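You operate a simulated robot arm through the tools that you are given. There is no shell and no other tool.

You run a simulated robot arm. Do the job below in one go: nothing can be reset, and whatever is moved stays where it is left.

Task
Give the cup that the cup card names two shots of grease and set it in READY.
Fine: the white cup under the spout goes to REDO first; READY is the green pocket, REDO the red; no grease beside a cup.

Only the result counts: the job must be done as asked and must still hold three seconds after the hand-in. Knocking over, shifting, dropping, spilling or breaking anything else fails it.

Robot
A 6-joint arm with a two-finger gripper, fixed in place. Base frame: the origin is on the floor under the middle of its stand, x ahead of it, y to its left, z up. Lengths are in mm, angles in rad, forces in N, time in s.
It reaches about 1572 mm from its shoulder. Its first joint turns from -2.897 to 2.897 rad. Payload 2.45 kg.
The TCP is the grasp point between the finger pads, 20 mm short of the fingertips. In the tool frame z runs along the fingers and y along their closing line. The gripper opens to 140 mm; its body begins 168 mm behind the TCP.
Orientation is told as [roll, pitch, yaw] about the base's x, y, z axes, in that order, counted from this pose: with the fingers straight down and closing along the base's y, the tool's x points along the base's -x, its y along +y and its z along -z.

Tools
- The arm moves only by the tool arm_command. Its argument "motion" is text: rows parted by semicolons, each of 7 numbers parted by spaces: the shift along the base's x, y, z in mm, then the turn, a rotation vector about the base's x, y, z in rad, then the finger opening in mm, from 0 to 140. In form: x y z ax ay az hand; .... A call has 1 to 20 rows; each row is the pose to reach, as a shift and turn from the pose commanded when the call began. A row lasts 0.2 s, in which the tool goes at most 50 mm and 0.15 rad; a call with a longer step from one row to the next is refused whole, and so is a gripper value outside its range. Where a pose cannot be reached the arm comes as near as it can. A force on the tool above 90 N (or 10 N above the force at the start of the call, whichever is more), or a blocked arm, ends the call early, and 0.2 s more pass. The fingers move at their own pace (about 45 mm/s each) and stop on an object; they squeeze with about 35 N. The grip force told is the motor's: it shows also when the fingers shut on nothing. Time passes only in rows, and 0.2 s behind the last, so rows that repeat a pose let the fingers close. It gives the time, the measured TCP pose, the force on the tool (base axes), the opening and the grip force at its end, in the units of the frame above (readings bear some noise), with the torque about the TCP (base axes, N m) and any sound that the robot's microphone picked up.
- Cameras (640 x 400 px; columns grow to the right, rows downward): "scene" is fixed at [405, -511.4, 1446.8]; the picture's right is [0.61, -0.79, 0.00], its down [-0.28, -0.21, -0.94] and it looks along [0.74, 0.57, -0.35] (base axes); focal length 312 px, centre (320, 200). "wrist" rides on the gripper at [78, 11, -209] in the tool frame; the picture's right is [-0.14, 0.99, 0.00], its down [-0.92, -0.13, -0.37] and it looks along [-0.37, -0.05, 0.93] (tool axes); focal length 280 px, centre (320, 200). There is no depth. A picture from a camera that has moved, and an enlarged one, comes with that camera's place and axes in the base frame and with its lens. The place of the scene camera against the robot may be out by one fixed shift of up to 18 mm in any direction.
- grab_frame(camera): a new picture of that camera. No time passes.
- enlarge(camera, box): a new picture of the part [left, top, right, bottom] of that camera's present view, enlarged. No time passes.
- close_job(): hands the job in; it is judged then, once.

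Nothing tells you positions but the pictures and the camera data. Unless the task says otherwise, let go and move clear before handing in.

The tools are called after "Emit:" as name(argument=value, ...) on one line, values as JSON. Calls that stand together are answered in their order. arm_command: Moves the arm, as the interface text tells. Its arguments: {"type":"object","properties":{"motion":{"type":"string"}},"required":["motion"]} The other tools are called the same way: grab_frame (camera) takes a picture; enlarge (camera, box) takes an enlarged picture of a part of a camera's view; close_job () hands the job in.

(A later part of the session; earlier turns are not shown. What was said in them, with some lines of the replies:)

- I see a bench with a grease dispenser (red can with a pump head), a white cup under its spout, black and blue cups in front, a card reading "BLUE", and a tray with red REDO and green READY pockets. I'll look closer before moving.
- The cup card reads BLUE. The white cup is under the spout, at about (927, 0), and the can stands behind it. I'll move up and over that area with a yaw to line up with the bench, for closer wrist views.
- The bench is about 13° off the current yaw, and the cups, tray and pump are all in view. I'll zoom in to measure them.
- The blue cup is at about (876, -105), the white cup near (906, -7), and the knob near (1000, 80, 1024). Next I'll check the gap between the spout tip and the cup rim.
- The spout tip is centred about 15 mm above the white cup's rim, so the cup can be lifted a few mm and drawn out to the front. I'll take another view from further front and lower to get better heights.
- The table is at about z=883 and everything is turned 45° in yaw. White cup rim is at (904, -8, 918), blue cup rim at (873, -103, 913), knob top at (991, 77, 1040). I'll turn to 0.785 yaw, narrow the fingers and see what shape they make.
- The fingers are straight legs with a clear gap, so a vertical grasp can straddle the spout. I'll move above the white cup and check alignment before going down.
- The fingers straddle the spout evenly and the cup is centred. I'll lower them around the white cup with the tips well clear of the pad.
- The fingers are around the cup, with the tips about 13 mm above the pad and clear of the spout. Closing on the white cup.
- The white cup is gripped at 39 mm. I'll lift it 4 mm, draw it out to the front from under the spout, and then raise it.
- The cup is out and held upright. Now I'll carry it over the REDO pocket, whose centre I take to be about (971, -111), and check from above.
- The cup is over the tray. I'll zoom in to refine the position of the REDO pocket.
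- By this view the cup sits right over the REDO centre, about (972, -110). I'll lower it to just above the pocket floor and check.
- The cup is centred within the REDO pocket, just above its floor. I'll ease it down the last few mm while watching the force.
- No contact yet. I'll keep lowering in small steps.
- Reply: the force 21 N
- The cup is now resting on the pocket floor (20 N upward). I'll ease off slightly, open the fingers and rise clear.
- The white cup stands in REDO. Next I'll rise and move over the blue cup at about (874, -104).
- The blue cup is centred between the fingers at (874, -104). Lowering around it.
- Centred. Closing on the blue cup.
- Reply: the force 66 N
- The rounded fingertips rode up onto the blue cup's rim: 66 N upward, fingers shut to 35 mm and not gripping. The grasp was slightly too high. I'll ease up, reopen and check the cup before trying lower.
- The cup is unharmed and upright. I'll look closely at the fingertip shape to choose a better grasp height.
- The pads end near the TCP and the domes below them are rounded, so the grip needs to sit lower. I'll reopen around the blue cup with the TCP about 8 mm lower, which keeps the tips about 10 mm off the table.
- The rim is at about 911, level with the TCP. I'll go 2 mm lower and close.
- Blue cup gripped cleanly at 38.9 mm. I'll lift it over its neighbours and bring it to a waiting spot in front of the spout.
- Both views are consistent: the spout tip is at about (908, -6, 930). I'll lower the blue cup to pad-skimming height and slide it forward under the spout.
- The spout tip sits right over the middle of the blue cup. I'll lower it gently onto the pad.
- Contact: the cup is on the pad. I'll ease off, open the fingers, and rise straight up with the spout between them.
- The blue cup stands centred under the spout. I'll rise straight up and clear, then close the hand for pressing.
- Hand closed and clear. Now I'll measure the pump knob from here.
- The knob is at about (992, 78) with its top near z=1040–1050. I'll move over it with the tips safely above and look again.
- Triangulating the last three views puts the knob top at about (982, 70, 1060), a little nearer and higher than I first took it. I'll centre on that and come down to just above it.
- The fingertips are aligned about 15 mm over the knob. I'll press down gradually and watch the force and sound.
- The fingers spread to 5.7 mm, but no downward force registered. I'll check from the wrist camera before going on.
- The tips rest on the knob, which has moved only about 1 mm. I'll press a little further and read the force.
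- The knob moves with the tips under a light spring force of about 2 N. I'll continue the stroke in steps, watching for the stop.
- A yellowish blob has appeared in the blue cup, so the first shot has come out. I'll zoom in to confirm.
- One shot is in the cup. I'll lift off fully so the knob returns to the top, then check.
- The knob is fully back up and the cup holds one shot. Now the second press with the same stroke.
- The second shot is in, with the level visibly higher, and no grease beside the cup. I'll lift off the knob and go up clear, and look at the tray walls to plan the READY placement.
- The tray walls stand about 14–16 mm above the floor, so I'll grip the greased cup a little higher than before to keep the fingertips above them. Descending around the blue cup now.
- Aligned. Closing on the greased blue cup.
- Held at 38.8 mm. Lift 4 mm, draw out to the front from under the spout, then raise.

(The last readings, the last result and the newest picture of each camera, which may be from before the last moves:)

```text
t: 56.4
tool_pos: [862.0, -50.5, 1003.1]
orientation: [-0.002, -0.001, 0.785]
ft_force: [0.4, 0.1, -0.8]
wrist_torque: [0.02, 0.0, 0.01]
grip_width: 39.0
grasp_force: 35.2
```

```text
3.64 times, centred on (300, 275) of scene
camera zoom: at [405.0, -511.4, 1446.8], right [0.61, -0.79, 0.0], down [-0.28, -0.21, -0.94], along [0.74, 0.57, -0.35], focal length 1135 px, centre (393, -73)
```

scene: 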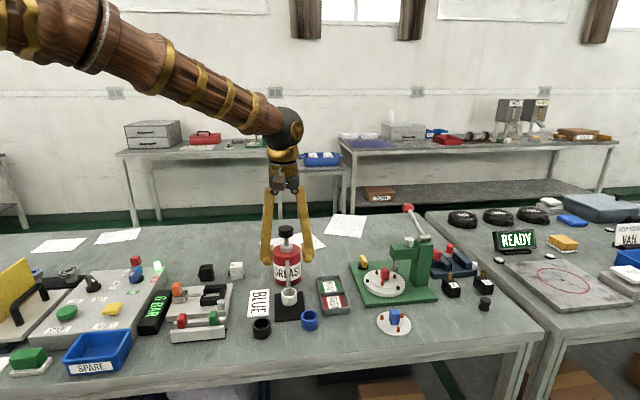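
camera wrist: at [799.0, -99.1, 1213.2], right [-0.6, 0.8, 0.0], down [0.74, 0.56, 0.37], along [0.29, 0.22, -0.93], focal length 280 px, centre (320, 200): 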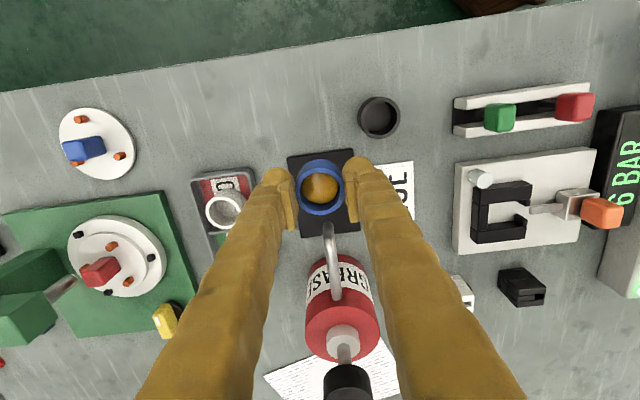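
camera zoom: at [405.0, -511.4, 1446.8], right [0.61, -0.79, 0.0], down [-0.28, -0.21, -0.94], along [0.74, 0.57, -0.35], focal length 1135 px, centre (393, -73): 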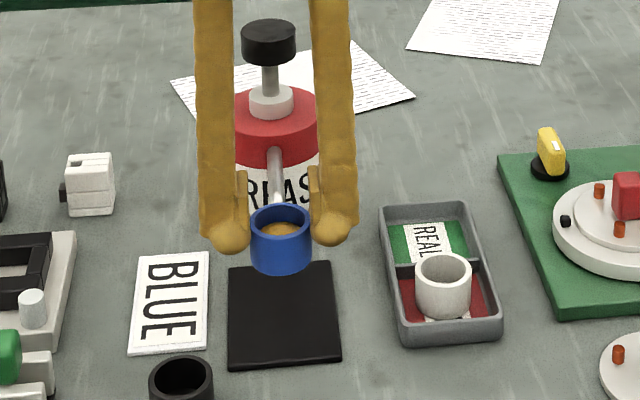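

The greased cup is out, the pad is clean, and nothing was spilled. I'll carry it around the front to above the READY pocket.

Emit:
arm_command(motion="22 -12 0 0 0 0 36; 44 -24 0 0 0 0 36; 66 -36 0 0 0 0 36; 88 -47 0 0 0 0 36; 110 -58.5 0 0 0 0 36; 128 -41 0 0 0 0 36; 146 -24 0 0 0 0 36; 163 -7.1 0 0 0 0 36; 163 -7.1 0 0 0 0 36")

Emit:
grab_frame(camera="wrist")

Emit:
enlarge(camera="wrist", box=[250, 50, 400, 250])

Emit:
enlarge(camera="scene", box=[290, 220, 370, 320])

```text
t: 58.4
tool_pos: [1024.3, -57.3, 1002.5]
orientation: [0.001, -0.001, 0.786]
ft_force: [-0.2, 0.5, -0.8]
wrist_torque: [-0.02, -0.03, -0.03]
grip_width: 38.8
grasp_force: 35.1
```

```text
taken
camera wrist: at [961.9, -105.7, 1213.2], right [-0.6, 0.8, 0.0], down [0.74, 0.56, 0.37], along [0.29, 0.22, -0.93], focal length 280 px, centre (320, 200)
```

wrist: 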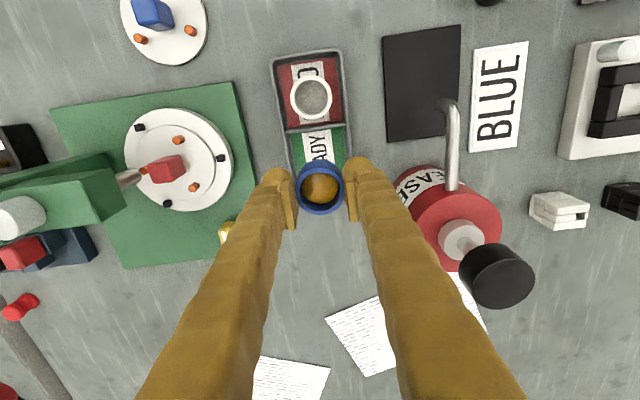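

```text
2.00 times, centred on (325, 150) of wrist
camera zoom: at [961.9, -105.7, 1213.2], right [-0.6, 0.8, 0.0], down [0.74, 0.56, 0.37], along [0.29, 0.22, -0.93], focal length 561 px, centre (310, 300)
```

zoom: 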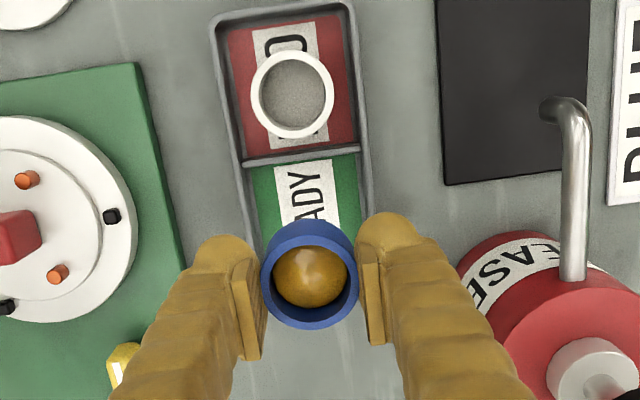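

```text
4.00 times, centred on (330, 270) of scene
camera zoom: at [405.0, -511.4, 1446.8], right [0.61, -0.79, 0.0], down [-0.28, -0.21, -0.94], along [0.74, 0.57, -0.35], focal length 1249 px, centre (280, -80)
```

zoom: 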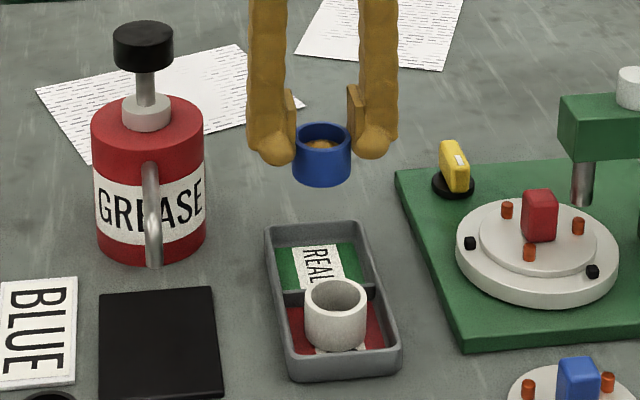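

Seen from above, the white cup is well inside REDO and the blue cup is over READY's centre. Lowering it with a 1 mm correction.

Emit:
arm_command(motion="0.5 0.5 -25 0 0 0 36; 1 1 -48 0 0 0 36; 1 1 -64 0 0 0 36; 1 1 -72 0 0 0 36; 1 1 -76 0 0 0 36; 1 1 -76 0 0 0 36")

Emit:
enlarge(camera="wrist", box=[250, 50, 400, 250])

Emit:
enlarge(camera="scene", box=[305, 255, 355, 320])

```text
t: 59.8
tool_pos: [1025.4, -56.9, 927.1]
orientation: [0.0, 0.001, 0.784]
ft_force: [0.2, 0.0, -0.5]
wrist_torque: [0.0, -0.01, -0.03]
grip_width: 38.6
grasp_force: 34.8
```

```text
2.00 times, centred on (325, 150) of wrist
camera zoom: at [962.8, -104.9, 1137.2], right [-0.6, 0.8, 0.0], down [0.74, 0.56, 0.37], along [0.29, 0.22, -0.93], focal length 561 px, centre (310, 300)
```

zoom: 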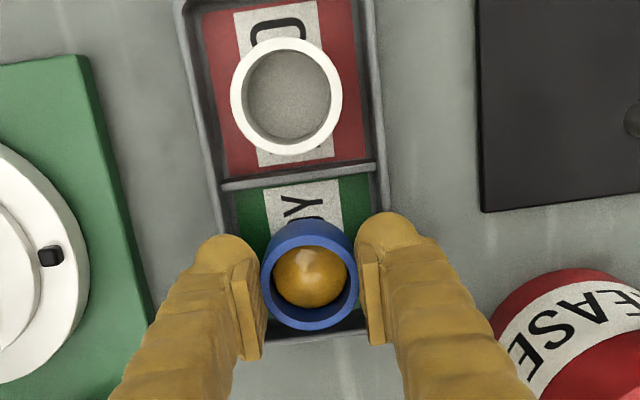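

```text
6.15 times, centred on (330, 288) of scene
camera zoom: at [405.0, -511.4, 1446.8], right [0.61, -0.79, 0.0], down [-0.28, -0.21, -0.94], along [0.74, 0.57, -0.35], focal length 1921 px, centre (258, -338)
```

zoom: 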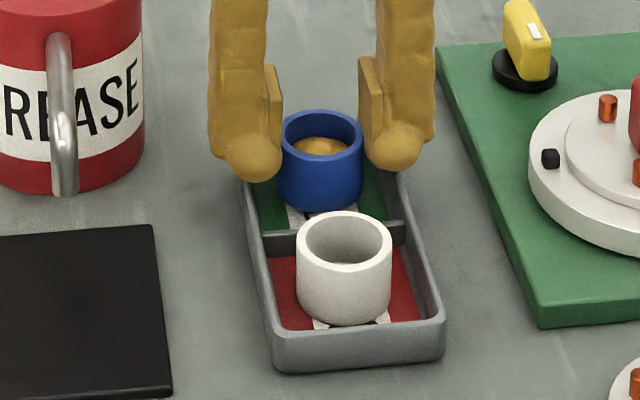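

The cup is inside READY, slightly to the back. I'll nudge 2 mm forward and ease it down.

Emit:
arm_command(motion="-1.4 -1.4 0 0 0 0 36; -1.4 -1.4 -1.5 0 0 0 36; -1.4 -1.4 -3 0 0 0 36; -1.4 -1.4 -3 0 0 0 36")

```text
t: 60.8
tool_pos: [1023.7, -59.6, 924.3]
orientation: [0.001, 0.0, 0.786]
ft_force: [-0.3, 0.9, -0.6]
wrist_torque: [-0.01, -0.02, 0.01]
grip_width: 38.5
grasp_force: 34.5
```

Emit:
arm_command(motion="0 0 -1 0 0 0 36; 0 0 -1.5 0 0 0 36; 0 0 -1.5 0 0 0 36")

Emit:
enlarge(camera="scene", box=[310, 260, 350, 305])

```text
t: 61.6
tool_pos: [1024.1, -58.1, 921.8]
orientation: [0.001, 0.0, 0.784]
ft_force: [-0.5, -0.4, 0.1]
wrist_torque: [0.02, 0.0, 0.0]
grip_width: 39.0
grasp_force: 35.0
```

```text
8.89 times, centred on (330, 282) of scene
camera zoom: at [405.0, -511.4, 1446.8], right [0.61, -0.79, 0.0], down [-0.28, -0.21, -0.94], along [0.74, 0.57, -0.35], focal length 2775 px, centre (231, -533)
```

zoom: 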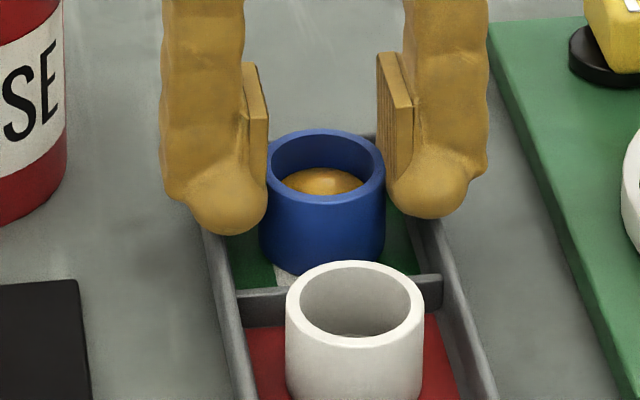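

Emit:
arm_command(motion="0 0 -0.7 0 0 0 36; 0 0 -0.7 0 0 0 36")

```text
t: 62.2
tool_pos: [1024.4, -57.8, 921.9]
orientation: [0.001, 0.001, 0.785]
ft_force: [0.5, 0.4, 1.7]
wrist_torque: [0.04, 0.01, 0.01]
grip_width: 38.8
grasp_force: 34.9
```

Emit:
arm_command(motion="0 0 -0.4 0 0 0 36; 0 0 -0.4 0 0 0 36")

```text
t: 62.8
tool_pos: [1024.0, -58.7, 921.0]
orientation: [-0.001, 0.0, 0.785]
ft_force: [-1.0, 0.9, 5.3]
wrist_torque: [0.03, 0.06, -0.02]
grip_width: 38.5
grasp_force: 34.4
```

Contact at 5 N, so the cup is on the floor of READY. Opening the fingers.

Emit:
arm_command(motion="0 0 0.3 0 0 0 36; 0 0 0.3 0 0 0 41; 0 0 0.3 0 0 0 47; 0 0 0.3 0 0 0 54; 0 0 0.3 0 0 0 60; 0 0 0.3 0 0 0 60")

Emit:
enlarge(camera="scene", box=[305, 255, 355, 320])

Emit:
enlarge(camera="wrist", box=[250, 50, 400, 250])

```text
t: 64.2
tool_pos: [1024.2, -58.4, 921.8]
orientation: [-0.002, 0.0, 0.784]
ft_force: [-0.6, -0.2, -0.1]
wrist_torque: [0.03, -0.03, -0.01]
grip_width: 60.3
grasp_force: 0.1
```

```text
6.15 times, centred on (330, 288) of scene
camera zoom: at [405.0, -511.4, 1446.8], right [0.61, -0.79, 0.0], down [-0.28, -0.21, -0.94], along [0.74, 0.57, -0.35], focal length 1921 px, centre (258, -338)
```

zoom: 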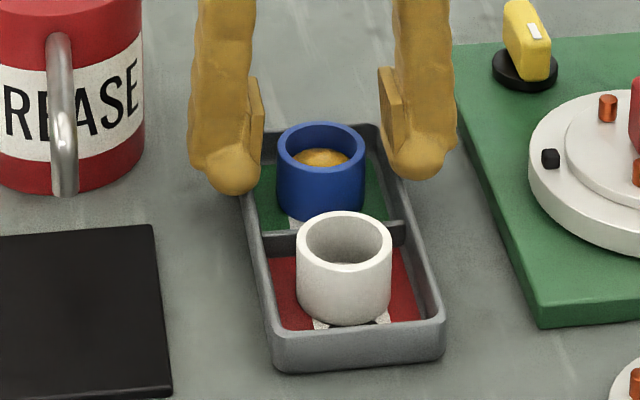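

```text
2.00 times, centred on (325, 150) of wrist
camera zoom: at [961.5, -106.6, 1131.8], right [-0.6, 0.8, 0.0], down [0.74, 0.56, 0.37], along [0.29, 0.22, -0.93], focal length 561 px, centre (310, 300)
```

zoom: 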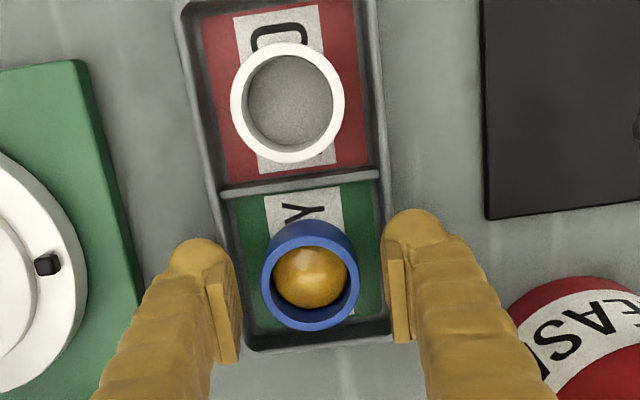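

The blue cup stands in READY and the tray hasn't moved. I'll rise straight up and move clear.

Emit:
arm_command(motion="0 0 10 0 0 0 62; 0 0 35 0 0 0 62; 0 0 75 0 0 0 62; 0 0 115 0 0 0 62; 0 0 155 0 0 0 62; 0 0 195 0 0 0 62; -30 -20 225 0 0 0 62; -60 -40 255 0 0 0 62; -90 -50 280 0 0 0 62; -120 -50 300 0 0 0 62; -120 -50 300 0 0 0 62; -120 -50 300 0 0 0 62")

Emit:
grab_frame(camera="scene")

Emit:
enlarge(camera="scene", box=[250, 220, 370, 340])

Emit:
grab_frame(camera="wrist")

```text
t: 66.8
tool_pos: [905.1, -108.2, 1221.6]
orientation: [0.002, 0.002, 0.786]
ft_force: [0.0, -0.6, 0.3]
wrist_torque: [-0.02, 0.01, -0.01]
grip_width: 62.1
grasp_force: 0.2
```

```text
taken
```

scene: 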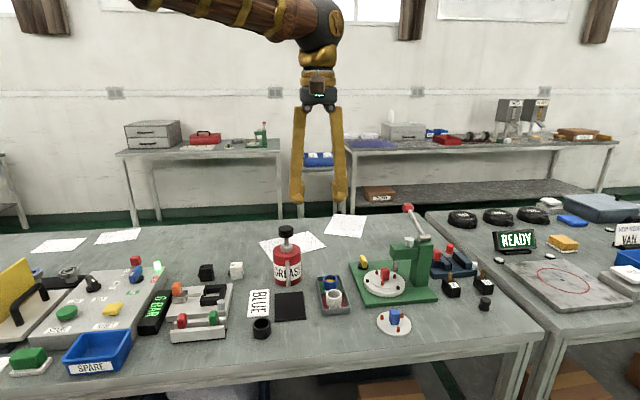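

```text
3.33 times, centred on (310, 280) of scene
camera zoom: at [405.0, -511.4, 1446.8], right [0.61, -0.79, 0.0], down [-0.28, -0.21, -0.94], along [0.74, 0.57, -0.35], focal length 1041 px, centre (353, -67)
```

zoom: 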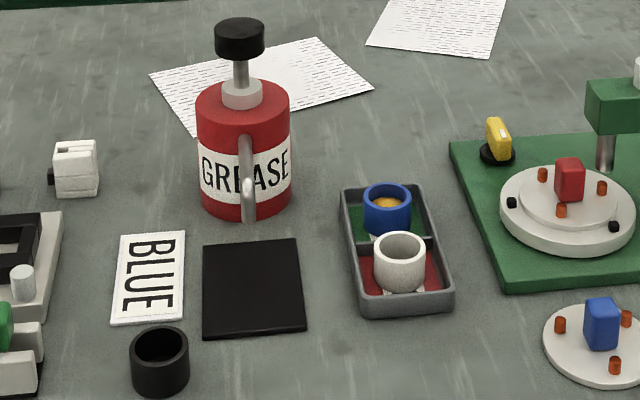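

```text
taken
camera wrist: at [841.8, -156.3, 1430.4], right [-0.6, 0.8, 0.0], down [0.74, 0.56, 0.37], along [0.29, 0.22, -0.93], focal length 280 px, centre (320, 200)
```

wrist: 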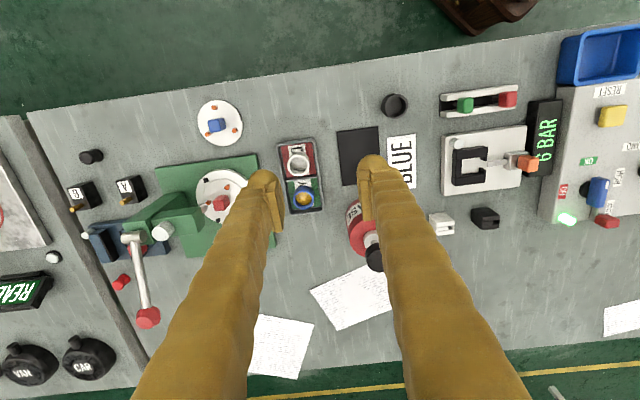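

The blue cup with two shots stands in READY and the white cup stands in REDO. The pad is clean, the pump knob is back up, and the black cup and everything else are where they were. The arm is clear, so I'm handing in.

Emit:
close_job()

```text
The job is handed in.
```

The blue cup, the one the card names, has two shots of grease and stands in READY. The white cup that was under the spout went into REDO first. I've handed the job in, but the judge gave no verdict back.

In the last pictures both cups stand upright inside their pockets. There is no grease on the pad or around the cups. The pump knob is back at the top, and the black cup, card and tray look where they started.

My first grasp of the blue cup, before any grease went in, was too high. The fingertips rode up onto its rim and pressed down with about 66 N. The cup stayed upright and showed no damage, and I regripped it lower.
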